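You operate a simulated robot arm through the tools that you are given. There is no shell and no other tool. Be economical: measure what you need, move in short steps, check, and stop when the job is done.

You are at the controls of a simulated two-armed robot. One attempt, no reset.

Task
On the top of the wide table, fold the blue cloth in half, so that its two long edges meet.

It is judged by the outcome, as a careful person would: the job done as asked, and still so three seconds after it is handed in. It fails if anything else is knocked over, pushed out of place, dropped, spilled or broken. Flat cloth is picked up by pressing the open fingertips on it (5 to 10 N) and closing them slowly along it; thin cloth reads only 2 to 8 mm in the jaws.

Robot
Two 7-joint arms with two-finger parallel grippers on one trunk, on a base that drives. Base frame: it is fixed to the floor where the robot stands at the start and does not move with it; the origin is under the middle of the robot, x ahead of it, y to its left, z up; the surface under the hand at the start is at about z = 800. Units: mm, degrees, N and s.
The left shoulder is at the start at [60, 143, 901], the right one opposite. With the tool pointing down near the work surface each hand reaches from about 320 to 740 mm from the robot's upright axis, wherever it stands, measured 20 degrees to its own side. Places, roughly: top of the wide table [700, -500, 800]. Payload 1.57 kg a hand.
The TCP of each hand is the grasp point between the finger pads, 30 mm short of the fingertips. In the tool frame z runs along the fingers and y along their closing line. Largest opening 110 mm; finger width 24, thickness 12; the body of the gripper, 48 by 112 mm, starts 78 mm behind the TCP.
Orientation is that of the tool frame in the base frame, as [roll, pitch, yaw] about the fixed x, y, z axes, in that order (R = Rz(yaw) Ry(pitch) Rx(roll)). With the fingers straight down and closing along the base's y, the tool's x points along the base's -x, its y along +y and its z along -z.

Tools
- The arms move only by the tool servo_tool. It takes "left_increments", "right_increments" or both (then of equal length, played together; a hand with none holds still); each is a list of rows, each an object (a shift or turn left out is 0, a gripper value left out holds the last) with "delta_pos": the shift along the tool's x, y, z in mm, a list of three; "angular": the turn, a rotation vector about the tool's x, y, z in degrees, a list of three; "hand": the gripper command, from -1 (shut) to 1 (fully open), values between in proportion. In form: [{"delta_pos": [x, y, z], "angular": [wx, wy, wz], "hand": hand}, ...]. A call has 1 to 8 rows; each row shifts and turns the commanded pose from where the row before left it, along the tool's axes as they then stand. Each row takes 0.2 s and may step no farther than 50 mm and 8.6 degrees from the row before; otherwise, or with a gripper value out of range, the whole call is refused. Where a pose cannot be reached the arm comes as near as it can. A force on the tool above 40 N (or 10 N above the force at the start of the call, whichever is more), or a blocked arm, ends the call early, and 0.2 s more pass. The fingers move at their own pace (about 45 mm/s each) and stop on an object; they squeeze with about 39 N. The grip force told is the motor's: it shows also when the fingers shut on nothing. Time passes only in rows, and 0.2 s behind the last, so rows that do not move let the fingers close. The reply holds the time, the measured pose of the TCP, the force on the tool along the base axes, the opening and the grip force, in the units named above and with some noise, with the torque about the TCP (base axes, N m) and any sound that the robot's microphone picked up, and new pictures: "pictures" is both (left out), scene, wrist or none (wrist: the cameras of the hands that moved).
- Cameras (640 x 400 px; columns grow to the right, rows downward): "scene" is now at [40.3, 4.2, 1507.6]; the picture's right is [0.05, -1.00, 0.00], its down [-0.80, -0.04, -0.60] and it looks along [0.60, 0.03, -0.80] (base axes); focal length 293 px, centre (320, 200). "left" rides on the left gripper at [70, -16, -141] in its tool frame; the picture's right is [0.23, 0.97, 0.00], its down [-0.85, 0.20, -0.48] and it looks along [-0.47, 0.11, 0.88] (tool axes); focal length 222 px, centre (320, 200). "right" rides on the right gripper at [70, 16, -141] in its tool frame; the picture's right is [-0.23, 0.97, 0.00], its down [-0.85, -0.20, -0.48] and it looks along [-0.47, -0.11, 0.88] (tool axes); focal length 222 px, centre (320, 200). There is no depth. A picture from a camera that has moved, and an enlarged one, comes with that camera's place and axes in the base frame and with its lens.
- raise_lower(by): slides the trunk up (or, below 0, down) by that many mm; the arms and the scene camera ride with it, the base frame stays. It gives what a move gives, with no picture.
- steer(legs): drives the robot by 1 to 6 legs, each [ahead, left, turn to the left] in mm, mm and degrees, along the robot's own axes; the way and the turn of a leg run together, so that a leg with both is an arc; at most 1500 mm and 180 degrees a leg. The arms and the cameras ride along, it lands a little off, and it stops where it bumps. It gives what a move gives, and a new picture of the scene camera.
- aim_head(pan, tilt): turns the head with the scene camera to pan (to the left, within 86 degrees either way) and tilt (down, from -29 to 69), counted from straight ahead of the robot. It gives what a move gives, and a new picture of the scene camera.
- inspect(camera, box): a new picture of the part [left, top, right, bottom] of that camera's present view, enlarged. No time passes.
- sign_off(): hands the job in; it is judged then, once.

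Go step by step. Nothing tells you exact positions but the pictures and the camera data: compare them with the known pose of the tool, close in by small moves and look again before you grip or let go. The budget is 120 turns and 260 pictures, counting those below and the enlarged ones. Unless the task says otherwise, let go and move clear before handing in, and close with one line.

The tools are called after "Call:" as a command line: name --argument value ..., lists and objects as JSON in quotes. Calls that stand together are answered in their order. servo_tool: Moves the arms, as the interface text tells. Its arguments: {"type":"object","properties":{"left_increments":{"type":"array","items":{"type":"object","properties":{"delta_pos":{"type":"array","items":{"type":"number"}},"angular":{"type":"array","items":{"type":"number"}},"hand":{"type":"number"}}}},"right_increments":{"type":"array","items":{"type":"object","properties":{"delta_pos":{"type":"array","items":{"type":"number"}},"angular":{"type":"array","items":{"type":"number"}},"hand":{"type":"number"}}}},"pictures":{"type":"string","enum":["both","scene","wrist","none"]}},"required":[]} The other tools are called the same way: raise_lower (by) slides the trunk up or down; steer (legs) drives the base; aim_head (pan, tilt) turns the head that bears the scene camera; inspect (camera, box) takes an enlarged picture of a part of a camera's view; sign_off () hands the job in.

At the start:

```text
t: 0.0
left_tool_pos: [452.1, 91.1, 1008.0]
left_ee_rot: [179.9, 0.0, 179.9]
left_ft_force: [-0.4, 0.2, 0.6]
left_moment: [0.03, 0.01, 0.0]
left_width: 110.0
left_gripper_force: 0.0
right_tool_pos: [458.7, -364.0, 971.2]
right_ee_rot: [-180.0, -0.1, 180.0]
right_ft_force: [-0.1, 0.1, 0.0]
right_moment: [0.0, -0.05, -0.02]
right_width: 110.1
right_gripper_force: 0.0
trunk travel left (down, up): [-500.0, 90.0]
robot x, y, heading: [-1.7, -1.4, -0.1]
head pan, tilt: [2.9, 52.8]
```

scene: 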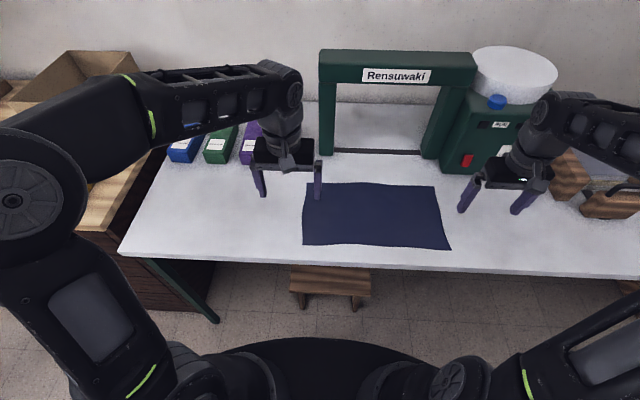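
right: 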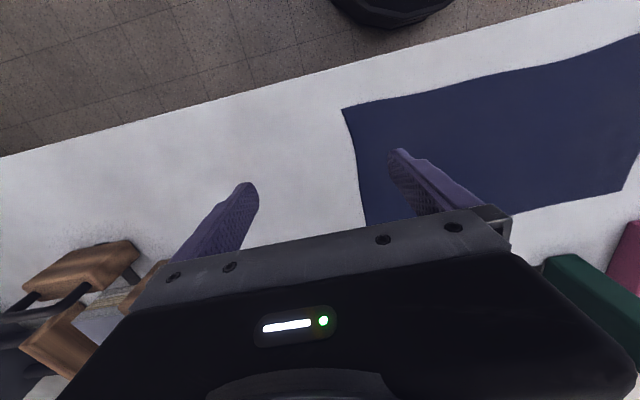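
left: 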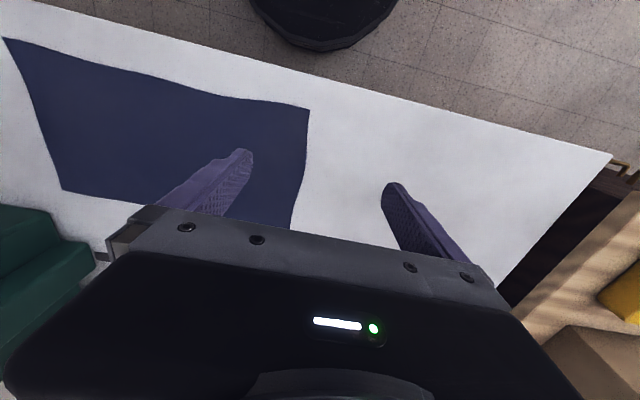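

The cloth lies with its long sides along y, with the near edge at about x=420 and the far edge at about x=635, and y running from 70 to -325. I'll enlarge the view to refine the corners.

Call:
inspect --camera "scene" --box '[280, 140, 480, 265]'

Call:
inspect --camera "scene" --box '[300, 30, 640, 242]'

```text
3.20 times, centred on (380, 202) of scene
camera zoom: at [40.3, 4.2, 1507.6], right [0.05, -1.0, 0.0], down [-0.8, -0.04, -0.6], along [0.6, 0.03, -0.8], focal length 938 px, centre (128, 192)
```

zoom: 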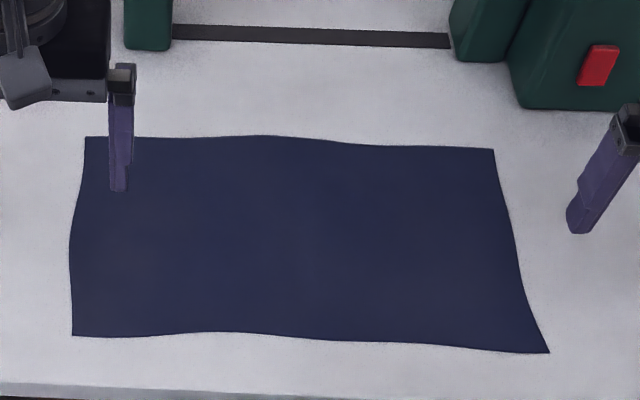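

```text
1.88 times, centred on (470, 136) of scene
camera zoom: at [40.3, 4.2, 1507.6], right [0.05, -1.0, 0.0], down [-0.8, -0.04, -0.6], along [0.6, 0.03, -0.8], focal length 552 px, centre (38, 320)
```

zoom: 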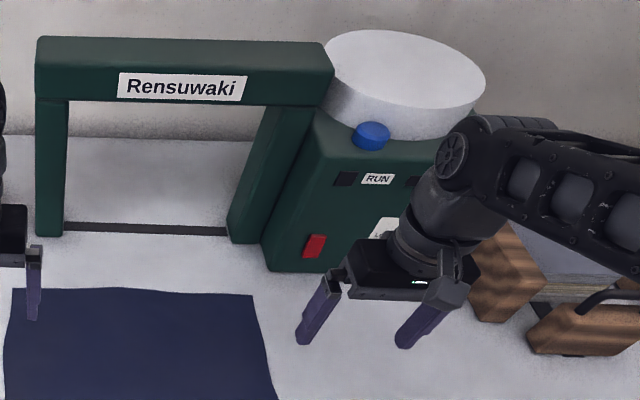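

Near edge x≈417–421 (about 428 at mid-length), far edge x≈638–645. I'll bring both hands above the near corners, part-open.

Call:
servo_tool --left_increments '[{"delta_pos": [7, -18, 30], "hand": -0.27}, {"delta_pos": [7, -19, 40]}, {"delta_pos": [7, -19, 40]}, {"delta_pos": [0, 0, 38]}, {}]' --right_increments '[{"delta_pos": [8, 23, 20], "hand": -0.27}, {"delta_pos": [9, 23, 30]}, {"delta_pos": [9, 23, 30]}, {"delta_pos": [0, 0, 31]}, {}]'

```text
t: 1.2
left_tool_pos: [430.9, 36.4, 859.2]
left_ee_rot: [180.0, 0.0, 180.0]
left_ft_force: [-0.2, -0.1, 0.0]
left_moment: [-0.02, 0.0, -0.01]
left_width: 40.0
left_gripper_force: 0.1
right_tool_pos: [431.3, -296.0, 861.4]
right_ee_rot: [-180.0, -0.1, -179.9]
right_ft_force: [-0.5, -0.3, 0.0]
right_moment: [-0.01, -0.02, 0.0]
right_width: 40.2
right_gripper_force: 0.0
trunk travel left (down, up): [-500.0, 90.0]
robot x, y, heading: [1.4, 5.5, 0.2]
head pan, tilt: [2.9, 52.8]
camera scene: at [39.8, 4.4, 1507.7], right [0.05, -1.0, 0.0], down [-0.8, -0.04, -0.6], along [0.6, 0.03, -0.8], focal length 293 px, centre (320, 200)
camera right: at [360.8, -279.1, 1001.4], right [0.23, 0.97, 0.0], down [0.85, -0.2, 0.48], along [0.47, -0.11, -0.88], focal length 222 px, centre (320, 200)
camera left: at [360.5, 17.9, 1001.4], right [-0.23, 0.97, 0.0], down [0.85, 0.2, 0.48], along [0.47, 0.11, -0.88], focal length 222 px, centre (320, 200)
```

scene: 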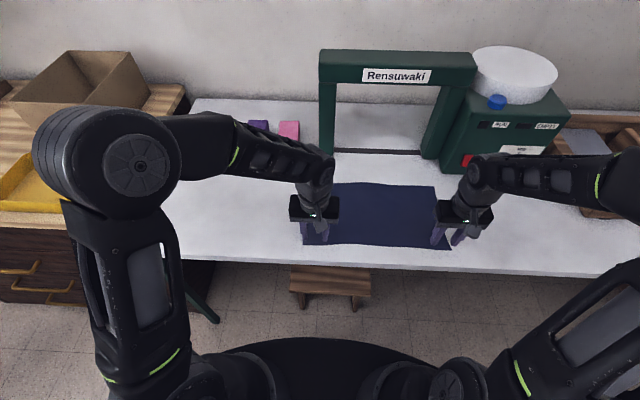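
right: 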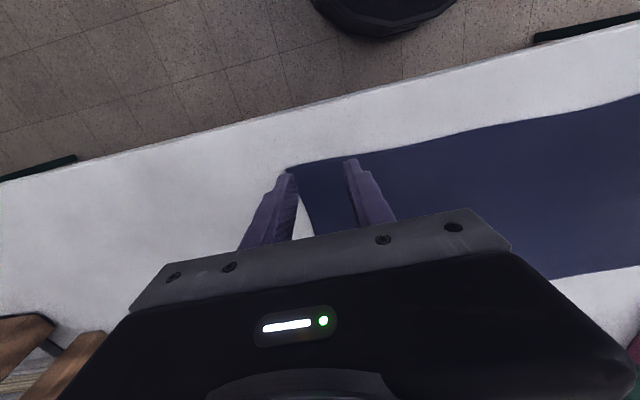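
left: 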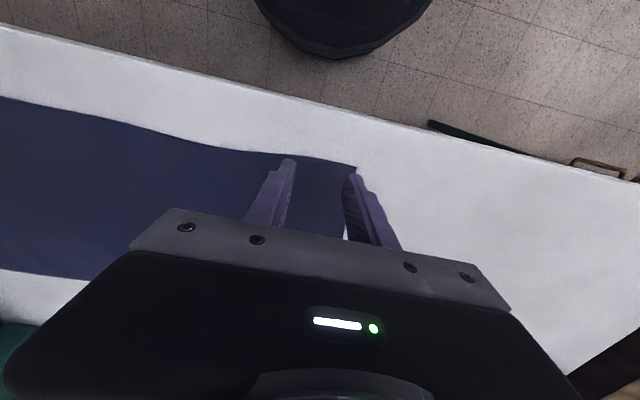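

The wrist cameras put the corners at about (425, 68) and (427, -327). I'll shift slightly inward onto the cloth and go down close to the surface.

Call:
servo_tool --left_increments '[{"delta_pos": [-7, -6, 10]}, {"delta_pos": [0, 0, 12]}, {"delta_pos": [0, 0, 3]}, {}]' --right_increments '[{"delta_pos": [-8, 8, 10]}, {"delta_pos": [0, 0, 14]}, {"delta_pos": [0, 0, 3]}, {}]' --pictures "wrist"

```text
t: 2.2
left_tool_pos: [438.6, 29.4, 835.7]
left_ee_rot: [179.9, 0.0, -180.0]
left_ft_force: [-0.5, 0.0, -0.4]
left_moment: [0.02, 0.02, -0.04]
left_width: 40.3
left_gripper_force: 0.0
right_tool_pos: [439.7, -287.4, 834.9]
right_ee_rot: [-179.9, 0.0, 179.9]
right_ft_force: [-0.1, 0.5, -0.7]
right_moment: [-0.01, -0.01, 0.01]
right_width: 40.0
right_gripper_force: 0.1
trunk travel left (down, up): [-500.0, 90.0]
robot x, y, heading: [2.9, -1.2, -0.2]
head pan, tilt: [2.9, 52.8]
camera right: at [369.1, -271.1, 974.9], right [0.23, 0.97, 0.0], down [0.86, -0.2, 0.48], along [0.47, -0.11, -0.88], focal length 222 px, centre (320, 200)
camera left: at [368.4, 11.7, 976.8], right [-0.23, 0.97, 0.0], down [0.85, 0.2, 0.48], along [0.47, 0.11, -0.88], focal length 222 px, centre (320, 200)
```

right: 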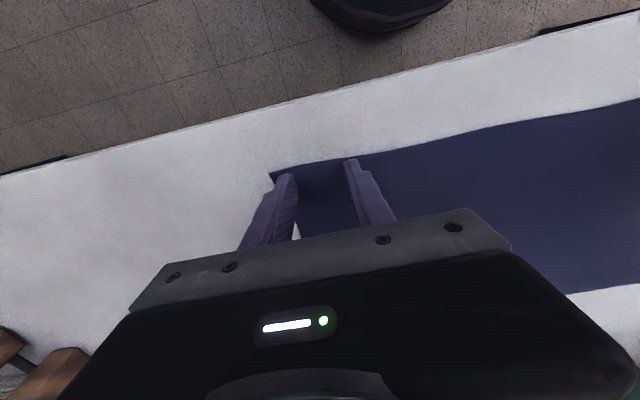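
left: 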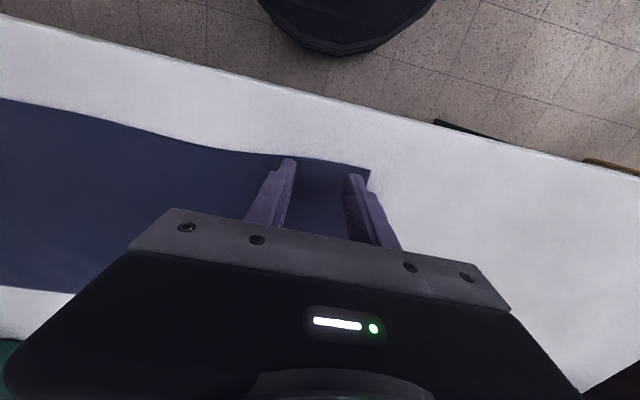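

The fingertips are about 5 mm above the cloth, right at its edge. I'll lower in small steps until they press.

Call:
servo_tool --left_increments '[{"delta_pos": [0, 0, 2]}, {"delta_pos": [0, 0, 2]}, {"delta_pos": [0, 0, 1]}, {}]' --right_increments '[{"delta_pos": [0, 0, 2]}, {"delta_pos": [0, 0, 2]}, {"delta_pos": [0, 0, 1]}, {}]' --pictures "none"

```text
t: 3.2
left_tool_pos: [437.6, 29.9, 830.8]
left_ee_rot: [-179.9, 0.4, 180.0]
left_ft_force: [3.2, 0.6, 16.4]
left_moment: [0.15, -0.03, -0.06]
left_width: 39.8
left_gripper_force: 0.0
right_tool_pos: [439.7, -287.7, 831.8]
right_ee_rot: [-180.0, 0.4, -180.0]
right_ft_force: [0.8, -0.8, 20.7]
right_moment: [0.01, -0.01, 0.01]
right_width: 40.3
right_gripper_force: 0.1
trunk travel left (down, up): [-500.0, 90.0]
robot x, y, heading: [0.3, -2.4, -0.1]
head pan, tilt: [2.9, 52.8]
```

Contact reads 16 N and 21 N, which is a bit high. I'll ease up to about 8 N.

Call:
servo_tool --left_increments '[{"delta_pos": [0, 0, -0.8]}, {}]' --right_increments '[{"delta_pos": [0, 0, -1]}, {}]' --pictures "none"

```text
t: 3.8
left_tool_pos: [438.2, 29.8, 832.0]
left_ee_rot: [-180.0, 0.2, -180.0]
left_ft_force: [4.2, -0.6, 16.4]
left_moment: [0.04, -0.07, -0.05]
left_width: 40.0
left_gripper_force: 0.2
right_tool_pos: [439.5, -286.7, 831.6]
right_ee_rot: [179.9, 0.1, -179.9]
right_ft_force: [4.5, -1.8, 19.8]
right_moment: [0.02, -0.07, -0.02]
right_width: 39.9
right_gripper_force: 0.1
trunk travel left (down, up): [-500.0, 90.0]
robot x, y, heading: [0.1, 0.8, -0.1]
head pan, tilt: [2.9, 52.8]
```

Call:
servo_tool --left_increments '[{"delta_pos": [0, 0, -1]}, {}]' --right_increments '[{"delta_pos": [0, 0, -1.2]}, {}]' --pictures "none"

```text
t: 4.4
left_tool_pos: [437.3, 30.5, 832.1]
left_ee_rot: [-179.9, 0.0, -180.0]
left_ft_force: [1.7, -0.9, 12.1]
left_moment: [-0.03, -0.05, 0.01]
left_width: 40.0
left_gripper_force: 0.1
right_tool_pos: [438.1, -287.3, 831.1]
right_ee_rot: [180.0, 0.0, -179.9]
right_ft_force: [2.8, -0.5, 13.0]
right_moment: [0.0, -0.07, 0.03]
right_width: 39.9
right_gripper_force: 0.1
trunk travel left (down, up): [-500.0, 90.0]
robot x, y, heading: [0.1, 0.8, -0.1]
head pan, tilt: [2.9, 52.8]
```

The force is dropping as expected. I'll ease off a little more, then close slowly.

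Call:
servo_tool --left_increments '[{"delta_pos": [0, 0, -0.7]}, {"hand": -0.38}, {"hand": -0.48}, {"hand": -0.58}, {"hand": -0.68}, {"hand": -0.78}, {"hand": -0.88}, {"hand": -1}]' --right_increments '[{"delta_pos": [0, 0, -0.8]}, {"hand": -0.38}, {"hand": -0.48}, {"hand": -0.58}, {"hand": -0.68}, {"hand": -0.78}, {"hand": -0.88}, {"hand": -1}]'

```text
t: 6.2
left_tool_pos: [437.3, 30.8, 832.1]
left_ee_rot: [179.8, 0.2, -179.9]
left_ft_force: [-0.1, -3.2, 4.3]
left_moment: [-0.1, 0.0, 0.0]
left_width: 0.0
left_gripper_force: 12.6
right_tool_pos: [439.3, -286.6, 832.5]
right_ee_rot: [180.0, 0.0, 180.0]
right_ft_force: [-0.5, 4.9, 3.5]
right_moment: [0.18, -0.06, 0.05]
right_width: 2.5
right_gripper_force: 15.5
trunk travel left (down, up): [-500.0, 90.0]
robot x, y, heading: [2.5, -1.1, -0.3]
head pan, tilt: [2.9, 52.8]
camera scene: at [39.8, 4.5, 1507.8], right [0.05, -1.0, 0.0], down [-0.8, -0.04, -0.6], along [0.6, 0.03, -0.8], focal length 293 px, centre (320, 200)
camera right: at [368.4, -270.7, 973.5], right [0.23, 0.97, 0.0], down [0.85, -0.2, 0.48], along [0.47, -0.11, -0.88], focal length 222 px, centre (320, 200)
camera left: at [368.1, 12.2, 974.4], right [-0.23, 0.97, 0.0], down [0.85, 0.2, 0.48], along [0.47, 0.11, -0.88], focal length 222 px, centre (320, 200)
```

scene: 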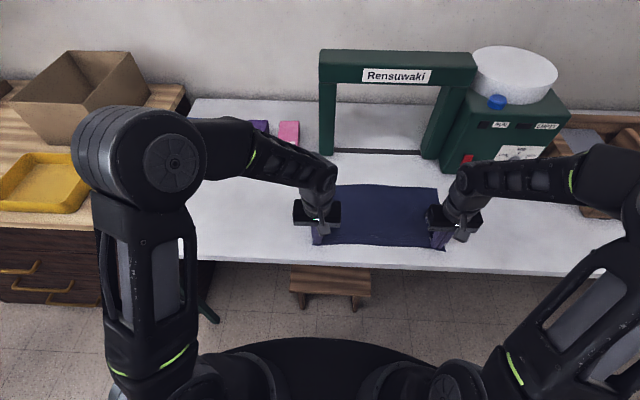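
right: 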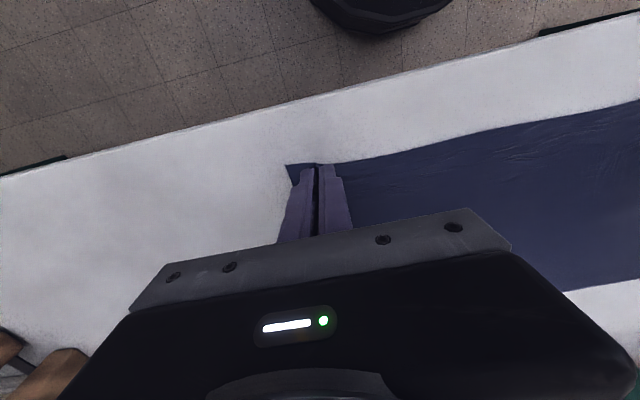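
left: 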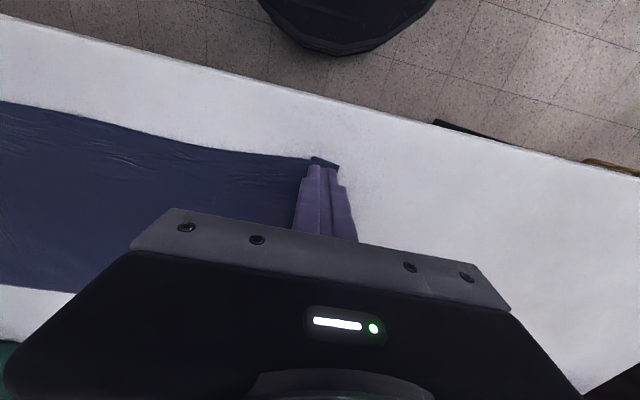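

The right hand reads 2.5 mm, so it holds cloth. The left reads 0, so it seems to have slid over it; I'll wait a moment and check.

Call:
servo_tool --left_increments '[{}, {}]' --right_increments '[{}, {}]' --pictures "none"

Call:
inspect --camera "left" --box '[240, 120, 400, 220]'

Call:
inspect --camera "right" --box '[240, 120, 400, 220]'

```text
t: 6.8
left_tool_pos: [437.9, 30.5, 832.3]
left_ee_rot: [180.0, 0.2, 180.0]
left_ft_force: [0.5, -1.6, 6.9]
left_moment: [-0.09, 0.03, 0.03]
left_width: 0.0
left_gripper_force: 21.5
right_tool_pos: [438.6, -287.4, 833.2]
right_ee_rot: [180.0, 0.0, 180.0]
right_ft_force: [-0.8, 3.6, 3.9]
right_moment: [0.13, -0.07, 0.07]
right_width: 2.2
right_gripper_force: 23.4
trunk travel left (down, up): [-500.0, 90.0]
robot x, y, heading: [-3.7, -3.4, 0.1]
head pan, tilt: [2.9, 52.8]
```

```text
4.00 times, centred on (320, 170) of left
camera zoom: at [368.0, 12.1, 974.3], right [-0.23, 0.97, 0.0], down [0.85, 0.2, 0.48], along [0.47, 0.11, -0.88], focal length 888 px, centre (320, 320)
```

zoom: 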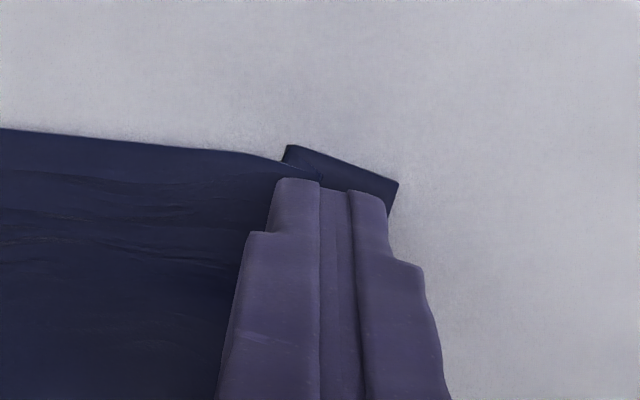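

```text
4.00 times, centred on (320, 170) of right
camera zoom: at [368.3, -270.6, 973.5], right [0.23, 0.97, 0.0], down [0.85, -0.2, 0.48], along [0.47, -0.11, -0.88], focal length 888 px, centre (320, 320)
```

zoom: 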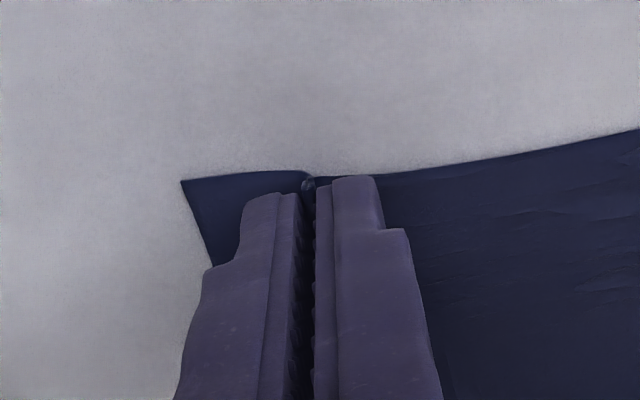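

The right has a pinch ridge. Under the left fingers the cloth only lapped over, so I'll open them pressed to spread it, then lift and look.

Call:
servo_tool --left_increments '[{"hand": -0.85}, {"hand": -0.7}, {"hand": -0.55}, {"hand": -0.4}, {"hand": -0.25}, {}, {"delta_pos": [0, 0, -8]}, {"delta_pos": [0, 0, -20]}]' --pictures "wrist"

Call:
inspect --camera "left" --box '[200, 100, 440, 250]'

```text
t: 8.6
left_tool_pos: [437.2, 30.1, 860.9]
left_ee_rot: [179.9, 0.0, 179.8]
left_ft_force: [-0.4, -0.2, 0.0]
left_moment: [0.01, -0.01, -0.03]
left_width: 41.2
left_gripper_force: 0.0
right_tool_pos: [438.8, -289.2, 832.6]
right_ee_rot: [180.0, 0.1, 179.9]
right_ft_force: [-1.4, 0.5, 7.2]
right_moment: [-0.03, -0.05, -0.01]
right_width: 2.3
right_gripper_force: 23.5
trunk travel left (down, up): [-500.0, 90.0]
robot x, y, heading: [-3.4, -1.3, 0.1]
head pan, tilt: [2.9, 52.8]
camera left: at [367.6, 12.0, 1002.2], right [-0.23, 0.97, 0.0], down [0.86, 0.2, 0.48], along [0.47, 0.11, -0.88], focal length 222 px, centre (320, 200)
```

left: 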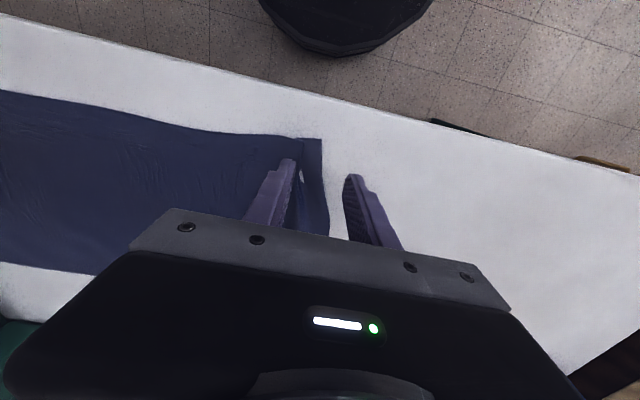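

```text
2.67 times, centred on (320, 175) of left
camera zoom: at [367.6, 12.0, 1002.2], right [-0.23, 0.97, 0.0], down [0.86, 0.2, 0.48], along [0.47, 0.11, -0.88], focal length 592 px, centre (320, 267)
```

zoom: 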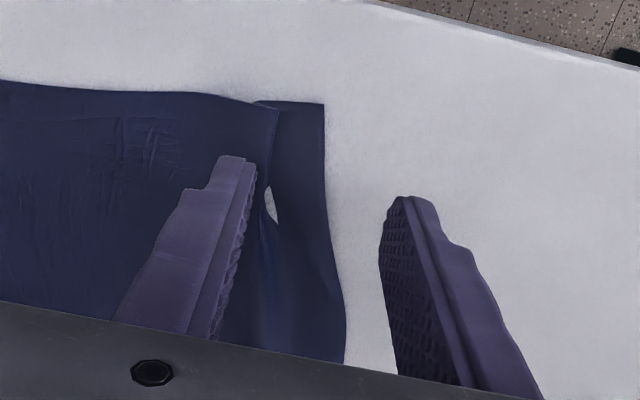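

The left corner was dragged inward to about y=24 with a small lap. I'll close the left fingers, press on the corner strip and drag it back out along +y.

Call:
servo_tool --left_increments '[{"delta_pos": [5, -7, 0], "hand": -1}, {}, {}, {"delta_pos": [0, 0, 14]}, {"delta_pos": [0, 0, 10]}, {"delta_pos": [0, 0, 3]}, {"delta_pos": [0, 0, 2]}, {}]' --pictures "wrist"

Call:
inspect --camera "left" --box '[240, 100, 400, 200]'

```text
t: 10.4
left_tool_pos: [433.1, 23.5, 832.4]
left_ee_rot: [-180.0, 0.2, 180.0]
left_ft_force: [-1.5, 1.4, 12.3]
left_moment: [-0.09, -0.04, 0.0]
left_width: 0.0
left_gripper_force: 21.4
right_tool_pos: [438.5, -287.0, 831.7]
right_ee_rot: [-179.9, 0.0, 180.0]
right_ft_force: [0.9, 0.1, 2.4]
right_moment: [-0.01, -0.06, -0.01]
right_width: 2.3
right_gripper_force: 24.0
trunk travel left (down, up): [-500.0, 90.0]
robot x, y, heading: [1.5, -0.0, -0.2]
head pan, tilt: [2.9, 52.8]
camera left: at [363.0, 5.0, 973.7], right [-0.23, 0.97, 0.0], down [0.85, 0.2, 0.48], along [0.47, 0.11, -0.88], focal length 222 px, centre (320, 200)
```

left: 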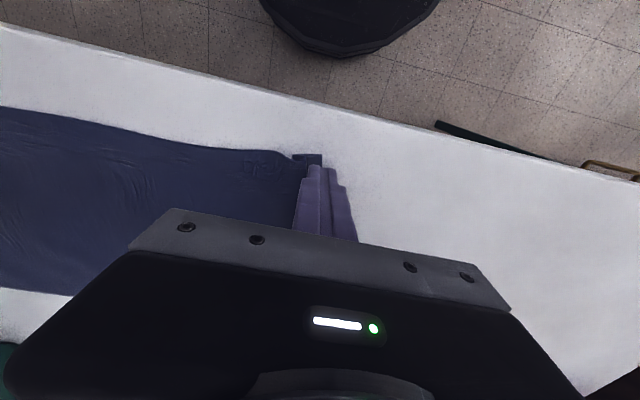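

```text
4.00 times, centred on (320, 150) of left
camera zoom: at [363.0, 5.0, 973.7], right [-0.23, 0.97, 0.0], down [0.85, 0.2, 0.48], along [0.47, 0.11, -0.88], focal length 888 px, centre (320, 400)
```

zoom: 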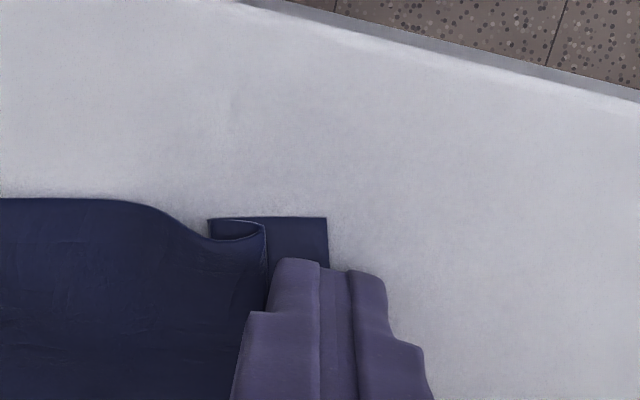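

The corner strip is under the fingertips, so I'll drag it toward +y.

Call:
servo_tool --left_increments '[{"delta_pos": [0, 6, 0]}, {"delta_pos": [0, 6, 0]}, {"delta_pos": [0, 7, 0]}, {"delta_pos": [0, 7, 0]}, {"delta_pos": [0, 7, 0]}, {"delta_pos": [0, 7, 0]}, {"delta_pos": [0, 4, 0]}, {}]' --pictures "wrist"

Call:
inspect --camera "left" --box '[200, 100, 440, 250]'

```text
t: 12.2
left_tool_pos: [432.1, 66.9, 831.8]
left_ee_rot: [-180.0, 0.2, 180.0]
left_ft_force: [1.0, -7.2, 8.7]
left_moment: [-0.3, -0.08, -0.06]
left_width: 0.0
left_gripper_force: 21.2
right_tool_pos: [439.1, -287.1, 832.7]
right_ee_rot: [179.9, 0.1, -180.0]
right_ft_force: [0.1, 4.2, 4.6]
right_moment: [0.11, -0.04, 0.06]
right_width: 2.3
right_gripper_force: 24.0
trunk travel left (down, up): [-500.0, 90.0]
robot x, y, heading: [-2.7, 0.1, -0.3]
head pan, tilt: [2.9, 52.8]
camera left: at [362.1, 48.4, 973.2], right [-0.23, 0.97, 0.0], down [0.85, 0.2, 0.48], along [0.47, 0.11, -0.88], focal length 222 px, centre (320, 200)
```

left: 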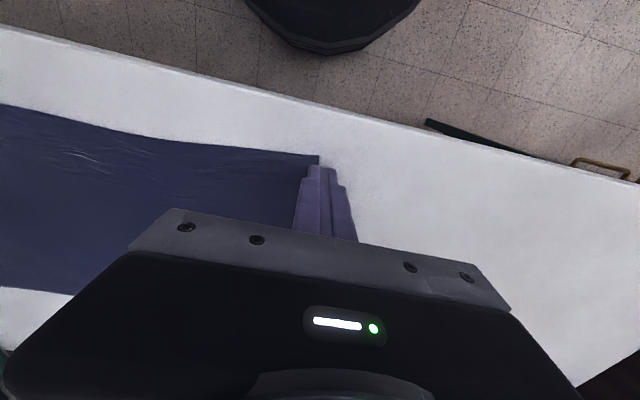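

```text
2.67 times, centred on (320, 175) of left
camera zoom: at [362.1, 48.4, 973.2], right [-0.23, 0.97, 0.0], down [0.85, 0.2, 0.48], along [0.47, 0.11, -0.88], focal length 592 px, centre (320, 267)
```

zoom: 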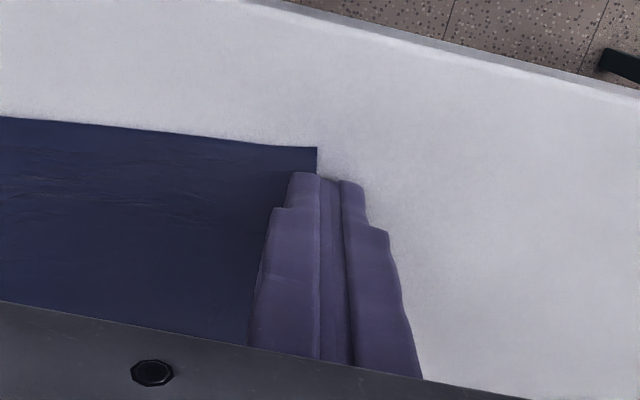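

The corner is spread flat again, at about (415, 61). I'll lift, move inward to y≈14 and press with a slightly smaller opening.

Call:
servo_tool --left_increments '[{"delta_pos": [0, 0, -20]}, {"delta_pos": [-1, -40, 0], "hand": -0.38}, {"delta_pos": [0, -12, 0]}, {}, {"delta_pos": [0, 0, 14]}, {"delta_pos": [0, 0, 4]}, {"delta_pos": [0, 0, 2]}, {}]' --pictures "wrist"

Call:
inspect --camera "left" --box '[200, 100, 440, 250]'

```text
t: 14.0
left_tool_pos: [434.7, 15.6, 831.2]
left_ee_rot: [-180.0, 0.1, -179.9]
left_ft_force: [0.3, 1.6, 7.4]
left_moment: [0.1, 0.02, -0.01]
left_width: 34.1
left_gripper_force: 0.1
right_tool_pos: [439.2, -286.5, 833.0]
right_ee_rot: [179.9, -0.1, 180.0]
right_ft_force: [0.8, -1.6, 3.9]
right_moment: [-0.01, -0.1, -0.02]
right_width: 2.4
right_gripper_force: 23.7
trunk travel left (down, up): [-500.0, 90.0]
robot x, y, heading: [0.9, -1.9, 0.1]
head pan, tilt: [2.9, 52.8]
camera left: at [364.2, -2.8, 973.4], right [-0.23, 0.97, 0.0], down [0.85, 0.2, 0.48], along [0.47, 0.11, -0.88], focal length 222 px, centre (320, 200)
```

left: 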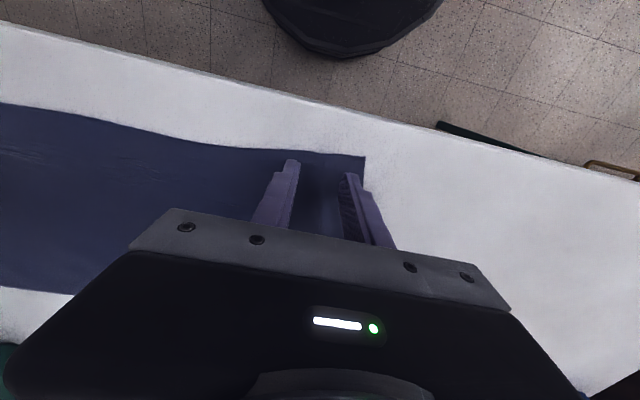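

```text
2.67 times, centred on (320, 175) of left
camera zoom: at [364.2, -2.8, 973.4], right [-0.23, 0.97, 0.0], down [0.85, 0.2, 0.48], along [0.47, 0.11, -0.88], focal length 592 px, centre (320, 267)
```

zoom: 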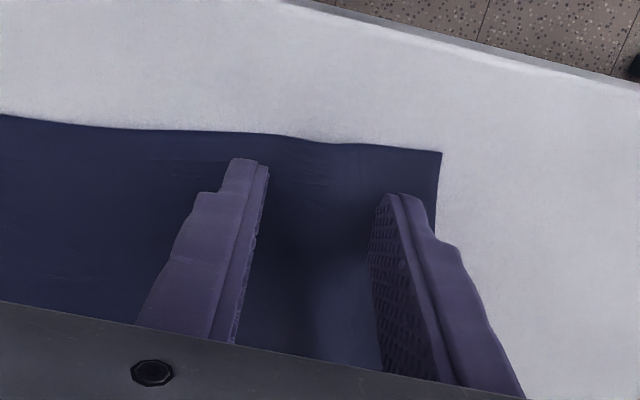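

Pressing at 7 N, with a slight ridge already showing between the fingers. I'll close slowly in two parts.

Call:
servo_tool --left_increments '[{"delta_pos": [0, 0, 0.3], "hand": -0.44}, {"hand": -0.5}, {"hand": -0.56}, {"hand": -0.62}, {"hand": -0.68}, {"hand": -0.74}, {}]' --pictures "none"

Call:
inspect --camera "left" --box '[240, 120, 400, 220]'

```text
t: 15.6
left_tool_pos: [434.8, 14.8, 831.0]
left_ee_rot: [180.0, 0.0, -180.0]
left_ft_force: [0.7, -1.5, 15.9]
left_moment: [-0.01, 0.05, 0.0]
left_width: 14.4
left_gripper_force: 0.0
right_tool_pos: [438.9, -286.9, 832.3]
right_ee_rot: [180.0, 0.0, 180.0]
right_ft_force: [1.0, 1.7, 2.9]
right_moment: [0.02, -0.03, 0.03]
right_width: 2.4
right_gripper_force: 23.7
trunk travel left (down, up): [-500.0, 90.0]
robot x, y, heading: [-4.5, 2.0, 0.0]
head pan, tilt: [2.9, 52.8]
```

```text
4.00 times, centred on (320, 170) of left
camera zoom: at [363.9, -3.5, 973.2], right [-0.23, 0.97, 0.0], down [0.85, 0.2, 0.48], along [0.47, 0.11, -0.88], focal length 888 px, centre (320, 320)
```

zoom: 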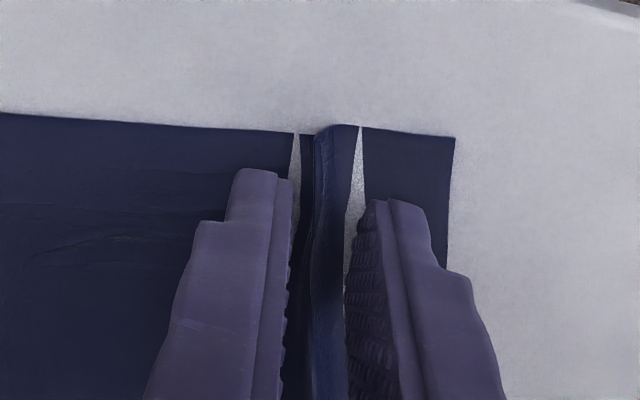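

A clear upright ridge stands between the fingers. I'll finish closing.

Call:
servo_tool --left_increments '[{"hand": -0.82}, {"hand": -0.9}, {"hand": -1}, {}, {}]' --pictures "none"

Call:
inspect --camera "left" --box '[240, 120, 400, 220]'

```text
t: 16.8
left_tool_pos: [434.2, 14.0, 831.2]
left_ee_rot: [180.0, 0.1, -179.9]
left_ft_force: [0.6, -5.1, 16.0]
left_moment: [-0.13, 0.1, 0.06]
left_width: 2.2
left_gripper_force: 24.2
right_tool_pos: [438.2, -287.8, 832.8]
right_ee_rot: [180.0, 0.1, -179.9]
right_ft_force: [0.9, 4.3, 2.3]
right_moment: [0.14, -0.01, 0.06]
right_width: 2.4
right_gripper_force: 24.1
trunk travel left (down, up): [-500.0, 90.0]
robot x, y, heading: [0.5, -0.8, 0.0]
head pan, tilt: [2.9, 52.8]
```

```text
4.00 times, centred on (320, 170) of left
camera zoom: at [363.8, -3.7, 973.2], right [-0.23, 0.97, 0.0], down [0.85, 0.2, 0.48], along [0.47, 0.11, -0.88], focal length 888 px, centre (320, 320)
```

zoom: 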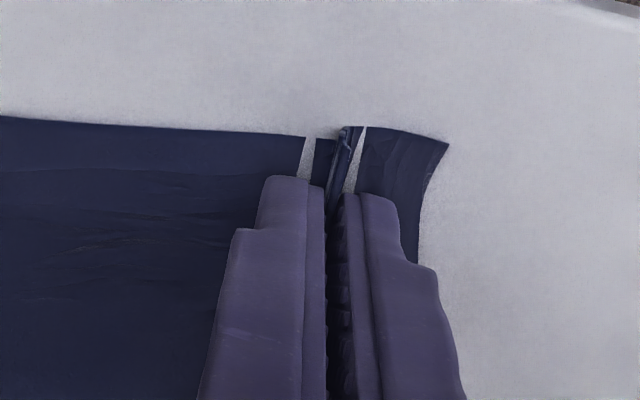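

Both hands hold the cloth, but carrying the near edge forward would leave the pinched strip tucked under, because the wrist can't flip that way. Folding the far edge toward me lets the tool tilt and roll the strip over. I'll release here gently, opening while pressed.

Call:
servo_tool --left_increments '[{"hand": -0.85}, {"hand": -0.75}, {"hand": -0.65}, {"hand": -0.55}, {"hand": -0.45}, {"hand": -0.38}, {"delta_pos": [0, 0, -10]}, {"delta_pos": [0, 0, -40]}]' --right_increments '[{"hand": -0.85}, {"hand": -0.75}, {"hand": -0.65}, {"hand": -0.55}, {"hand": -0.45}, {"hand": -0.35}, {"delta_pos": [0, 0, -10]}, {"delta_pos": [0, 0, -40]}]'

```text
t: 18.6
left_tool_pos: [432.5, 17.3, 881.2]
left_ee_rot: [179.9, 0.0, 179.9]
left_ft_force: [0.7, 1.2, -0.2]
left_moment: [-0.03, 0.0, 0.0]
left_width: 34.0
left_gripper_force: 0.0
right_tool_pos: [439.5, -285.8, 882.4]
right_ee_rot: [-179.9, 0.0, 180.0]
right_ft_force: [0.6, 0.0, 0.2]
right_moment: [-0.03, -0.04, 0.02]
right_width: 35.8
right_gripper_force: 0.0
trunk travel left (down, up): [-500.0, 90.0]
robot x, y, heading: [0.0, -0.4, -0.2]
head pan, tilt: [2.9, 52.8]
camera scene: at [39.2, 4.7, 1507.5], right [0.05, -1.0, 0.0], down [-0.8, -0.04, -0.61], along [0.6, 0.03, -0.8], focal length 293 px, centre (320, 200)
camera right: at [368.2, -269.6, 1024.1], right [0.23, 0.97, 0.0], down [0.85, -0.2, 0.48], along [0.47, -0.11, -0.88], focal length 222 px, centre (320, 200)
camera left: at [363.7, -2.5, 1022.4], right [-0.23, 0.97, 0.0], down [0.86, 0.2, 0.48], along [0.47, 0.11, -0.88], focal length 222 px, centre (320, 200)
```

scene: 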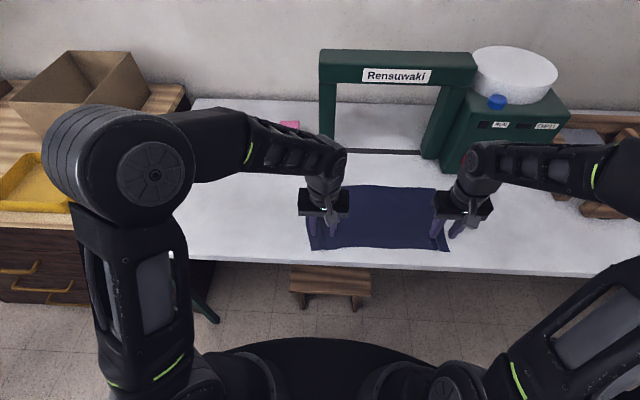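
right: 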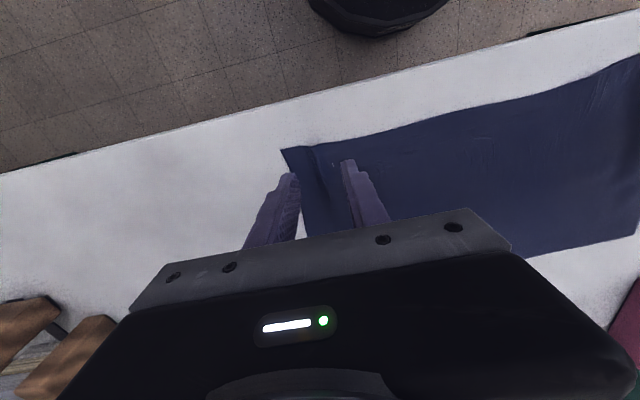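
left: 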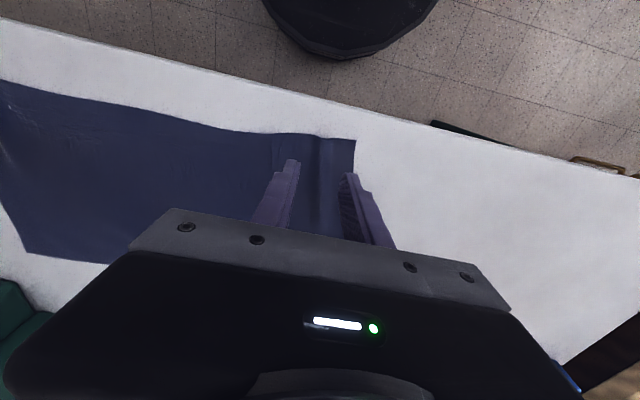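

Cloth released with only faint ridges. I'll move both hands to just short of the far edge and look.

Call:
servo_tool --left_increments '[{"delta_pos": [-20, 5, -15]}, {"delta_pos": [-45, 8, -5]}, {"delta_pos": [-45, 8, 0]}, {"delta_pos": [-40, 5, 0]}, {"delta_pos": [-25, 0, 0]}, {}]' --right_increments '[{"delta_pos": [-20, 0, -15]}, {"delta_pos": [-45, 0, -5]}, {"delta_pos": [-45, 0, 0]}, {"delta_pos": [-40, 0, 0]}, {"delta_pos": [-18, 0, 0]}, {}]'

Call:
inspect --camera "scene" --box '[280, 140, 480, 265]'

```text
t: 20.0
left_tool_pos: [608.4, 40.6, 900.8]
left_ee_rot: [180.0, 0.0, 180.0]
left_ft_force: [-0.4, -0.4, 0.0]
left_moment: [-0.02, -0.01, -0.01]
left_width: 33.9
left_gripper_force: 0.0
right_tool_pos: [607.4, -285.9, 901.8]
right_ee_rot: [-180.0, 0.0, -180.0]
right_ft_force: [0.4, -0.5, 0.5]
right_moment: [0.01, -0.02, 0.01]
right_width: 36.0
right_gripper_force: 0.0
trunk travel left (down, up): [-500.0, 90.0]
robot x, y, heading: [-0.1, -0.7, 0.1]
head pan, tilt: [2.9, 52.8]
camera scene: at [40.1, 4.3, 1507.7], right [0.05, -1.0, 0.0], down [-0.8, -0.04, -0.6], along [0.6, 0.03, -0.8], focal length 293 px, centre (320, 200)
camera right: at [536.6, -270.7, 1043.8], right [0.23, 0.97, 0.0], down [0.86, -0.2, 0.48], along [0.47, -0.11, -0.88], focal length 222 px, centre (320, 200)
camera left: at [539.3, 22.5, 1042.6], right [-0.23, 0.97, 0.0], down [0.86, 0.2, 0.48], along [0.47, 0.11, -0.88], focal length 222 px, centre (320, 200)
```

scene: 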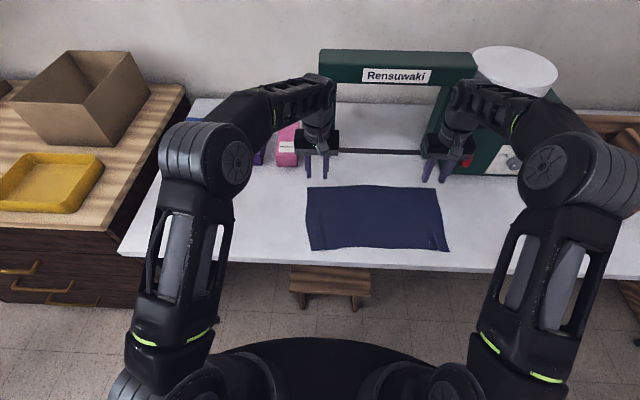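
right: 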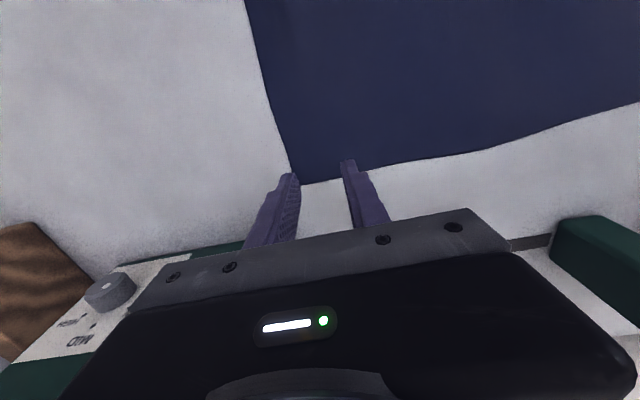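
left: 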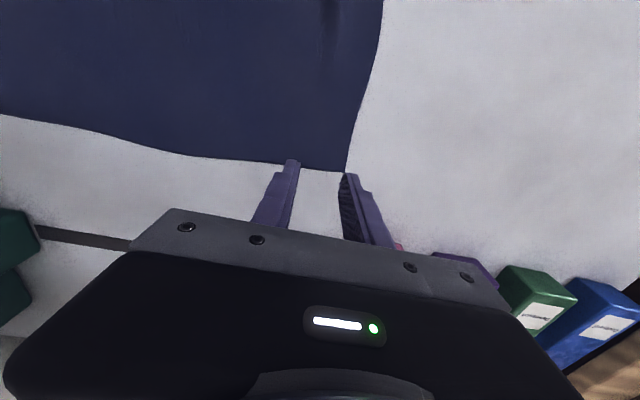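

```text
3.20 times, centred on (380, 202) of scene
camera zoom: at [40.1, 4.3, 1507.7], right [0.05, -1.0, 0.0], down [-0.8, -0.04, -0.6], along [0.6, 0.03, -0.8], focal length 938 px, centre (128, 192)
```

zoom: 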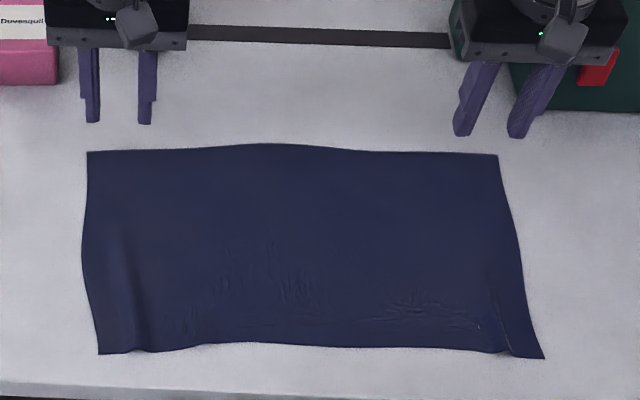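

Far edge: left part x≈627 with its corner at (625, 72), right part x≈634 with its corner at (633, -329). I'll lower onto it with about 14 mm of finger overlapping.

Call:
servo_tool --left_increments '[{"delta_pos": [-17, -5, 20], "hand": -0.36}, {"delta_pos": [0, 0, 25]}, {"delta_pos": [0, 0, 19]}, {"delta_pos": [0, 0, 2]}, {}]' --right_increments '[{"delta_pos": [-25, -4, 20], "hand": -0.36}, {"delta_pos": [0, 0, 25]}, {"delta_pos": [0, 0, 20]}, {"delta_pos": [0, 0, 2]}, {}]' --pictures "wrist"

Call:
inspect --camera "left" --box '[200, 100, 440, 250]'

Call:
inspect --camera "right" --box '[200, 100, 440, 250]'

```text
t: 21.2
left_tool_pos: [626.3, 35.2, 834.5]
left_ee_rot: [179.9, 0.0, -179.9]
left_ft_force: [0.6, 0.4, -0.1]
left_moment: [0.01, -0.02, 0.0]
left_width: 35.3
left_gripper_force: 0.0
right_tool_pos: [631.7, -290.7, 834.3]
right_ee_rot: [180.0, 0.0, -180.0]
right_ft_force: [0.0, -0.1, -0.3]
right_moment: [-0.01, -0.01, -0.01]
right_width: 34.8
right_gripper_force: 0.0
trunk travel left (down, up): [-500.0, 90.0]
robot x, y, heading: [-1.6, 1.9, 0.0]
head pan, tilt: [2.9, 52.8]
camera right: at [562.0, -274.6, 975.9], right [0.23, 0.97, 0.0], down [0.86, -0.2, 0.48], along [0.47, -0.11, -0.88], focal length 222 px, centre (320, 200)
camera left: at [556.5, 17.5, 976.5], right [-0.23, 0.97, 0.0], down [0.86, 0.2, 0.48], along [0.47, 0.11, -0.88], focal length 222 px, centre (320, 200)
```

right: 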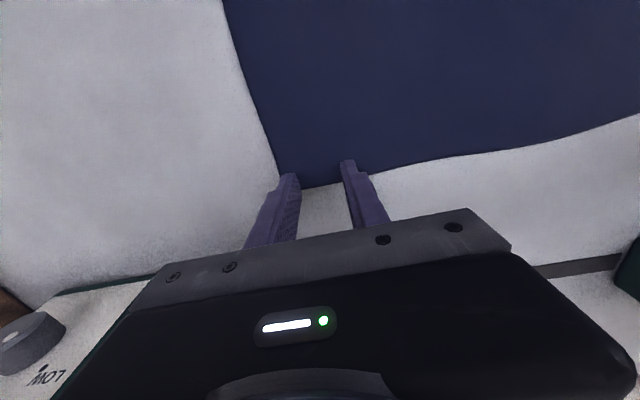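
left: 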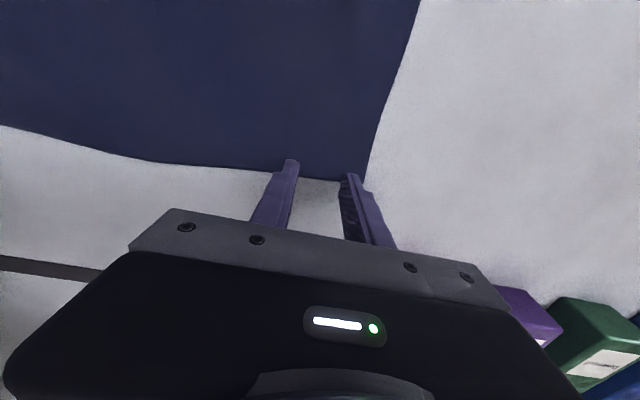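

```text
2.67 times, centred on (320, 175) of left
camera zoom: at [556.5, 17.5, 976.5], right [-0.23, 0.97, 0.0], down [0.86, 0.2, 0.48], along [0.47, 0.11, -0.88], focal length 592 px, centre (320, 267)
```

zoom: 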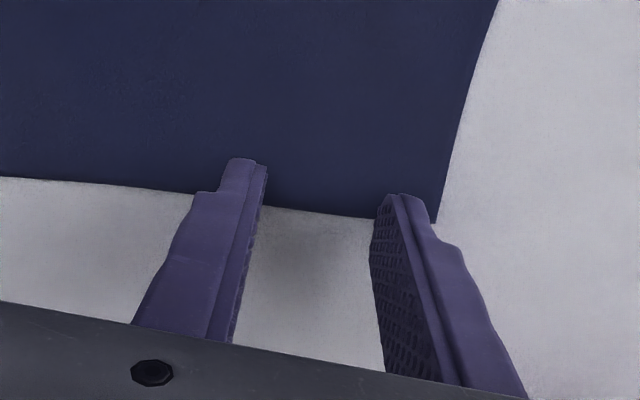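

```text
2.67 times, centred on (320, 175) of right
camera zoom: at [562.0, -274.6, 975.9], right [0.23, 0.97, 0.0], down [0.86, -0.2, 0.48], along [0.47, -0.11, -0.88], focal length 592 px, centre (320, 267)
```

zoom: 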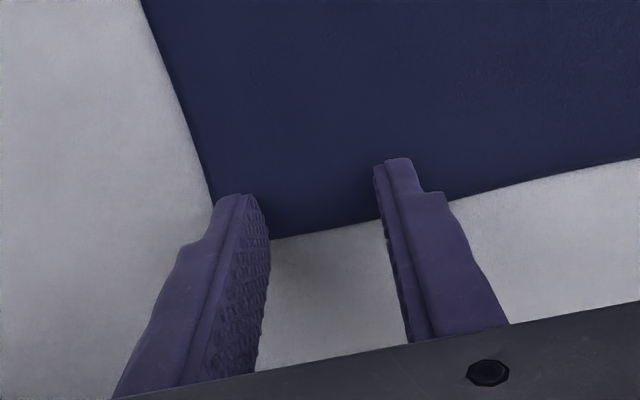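

The left overlap is about 15 mm and the right about 22 mm. I'll shift the right out 6 mm and both slightly inward, then press.

Call:
servo_tool --left_increments '[{"delta_pos": [-1, -7, 0]}, {"delta_pos": [0, 0, 2]}, {"delta_pos": [0, 0, 1]}, {}]' --right_increments '[{"delta_pos": [-6, 8, 0]}, {"delta_pos": [0, 0, 2]}, {"delta_pos": [0, 0, 1]}, {}]' --pictures "none"

```text
t: 22.2
left_tool_pos: [626.7, 28.4, 831.1]
left_ee_rot: [179.9, 0.0, 180.0]
left_ft_force: [0.3, 0.2, 1.6]
left_moment: [0.0, 0.02, 0.02]
left_width: 34.9
left_gripper_force: 0.0
right_tool_pos: [637.8, -283.4, 831.7]
right_ee_rot: [-180.0, -0.1, 180.0]
right_ft_force: [0.4, -0.3, 1.4]
right_moment: [-0.03, 0.0, 0.0]
right_width: 35.2
right_gripper_force: 0.1
trunk travel left (down, up): [-500.0, 90.0]
robot x, y, heading: [0.5, 0.1, 0.2]
head pan, tilt: [2.9, 52.8]
```

Call:
servo_tool --left_increments '[{"delta_pos": [0, 0, 1.2]}, {}]' --right_increments '[{"delta_pos": [0, 0, 1.2]}, {}]' --pictures "none"

```text
t: 22.8
left_tool_pos: [626.8, 29.0, 832.7]
left_ee_rot: [180.0, 0.0, -179.9]
left_ft_force: [1.4, -0.5, 6.1]
left_moment: [-0.02, 0.02, -0.01]
left_width: 35.3
left_gripper_force: 0.2
right_tool_pos: [638.9, -282.8, 830.6]
right_ee_rot: [-180.0, 0.1, -179.9]
right_ft_force: [1.3, -0.7, 4.6]
right_moment: [-0.02, 0.03, -0.01]
right_width: 34.9
right_gripper_force: 0.0
trunk travel left (down, up): [-500.0, 90.0]
robot x, y, heading: [-0.6, 0.6, 0.0]
head pan, tilt: [2.9, 52.8]
```

Press force is about 5–6 N. I'll press slightly more and close slowly part-way.

Call:
servo_tool --left_increments '[{"delta_pos": [0, 0, 0.7], "hand": -0.4}, {"hand": -0.46}, {"hand": -0.52}, {"hand": -0.58}, {"hand": -0.64}, {"hand": -0.7}, {}]' --right_increments '[{"delta_pos": [0, 0, 1.0], "hand": -0.4}, {"hand": -0.46}, {"hand": -0.52}, {"hand": -0.58}, {"hand": -0.64}, {"hand": -0.7}, {}]' --pictures "none"

Call:
inspect --camera "left" --box '[240, 120, 400, 220]'

Call:
inspect --camera "right" --box '[240, 120, 400, 220]'

```text
t: 24.4
left_tool_pos: [625.2, 30.5, 831.5]
left_ee_rot: [180.0, 0.1, 180.0]
left_ft_force: [0.4, -3.5, 13.5]
left_moment: [-0.12, 0.05, -0.01]
left_width: 17.1
left_gripper_force: 0.7
right_tool_pos: [636.4, -283.5, 830.7]
right_ee_rot: [-180.0, 0.3, 180.0]
right_ft_force: [1.0, 2.1, 15.2]
right_moment: [0.03, 0.06, -0.01]
right_width: 15.5
right_gripper_force: 0.0
trunk travel left (down, up): [-500.0, 90.0]
robot x, y, heading: [-3.3, 0.8, 0.2]
head pan, tilt: [2.9, 52.8]
```

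```text
4.00 times, centred on (320, 170) of left
camera zoom: at [555.9, 10.9, 973.2], right [-0.23, 0.97, 0.0], down [0.85, 0.2, 0.48], along [0.47, 0.11, -0.88], focal length 888 px, centre (320, 320)
```

zoom: 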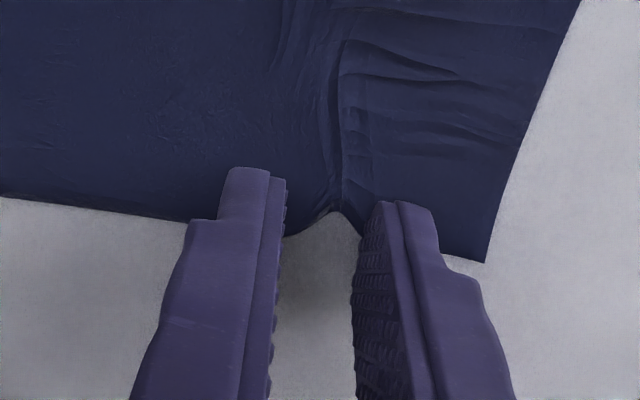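

```text
4.00 times, centred on (320, 170) of right
camera zoom: at [566.2, -266.7, 972.5], right [0.23, 0.97, 0.0], down [0.85, -0.2, 0.48], along [0.47, -0.11, -0.88], focal length 888 px, centre (320, 320)
```

zoom: 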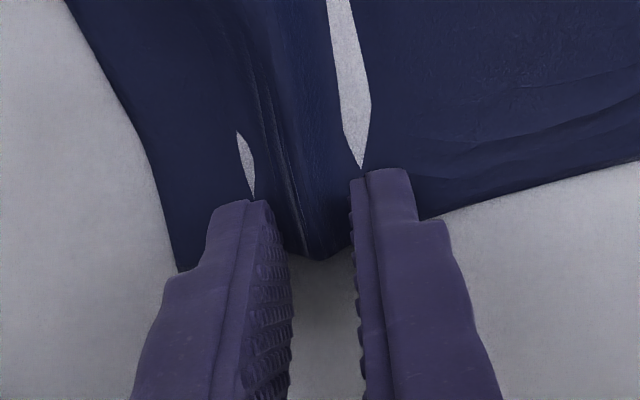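

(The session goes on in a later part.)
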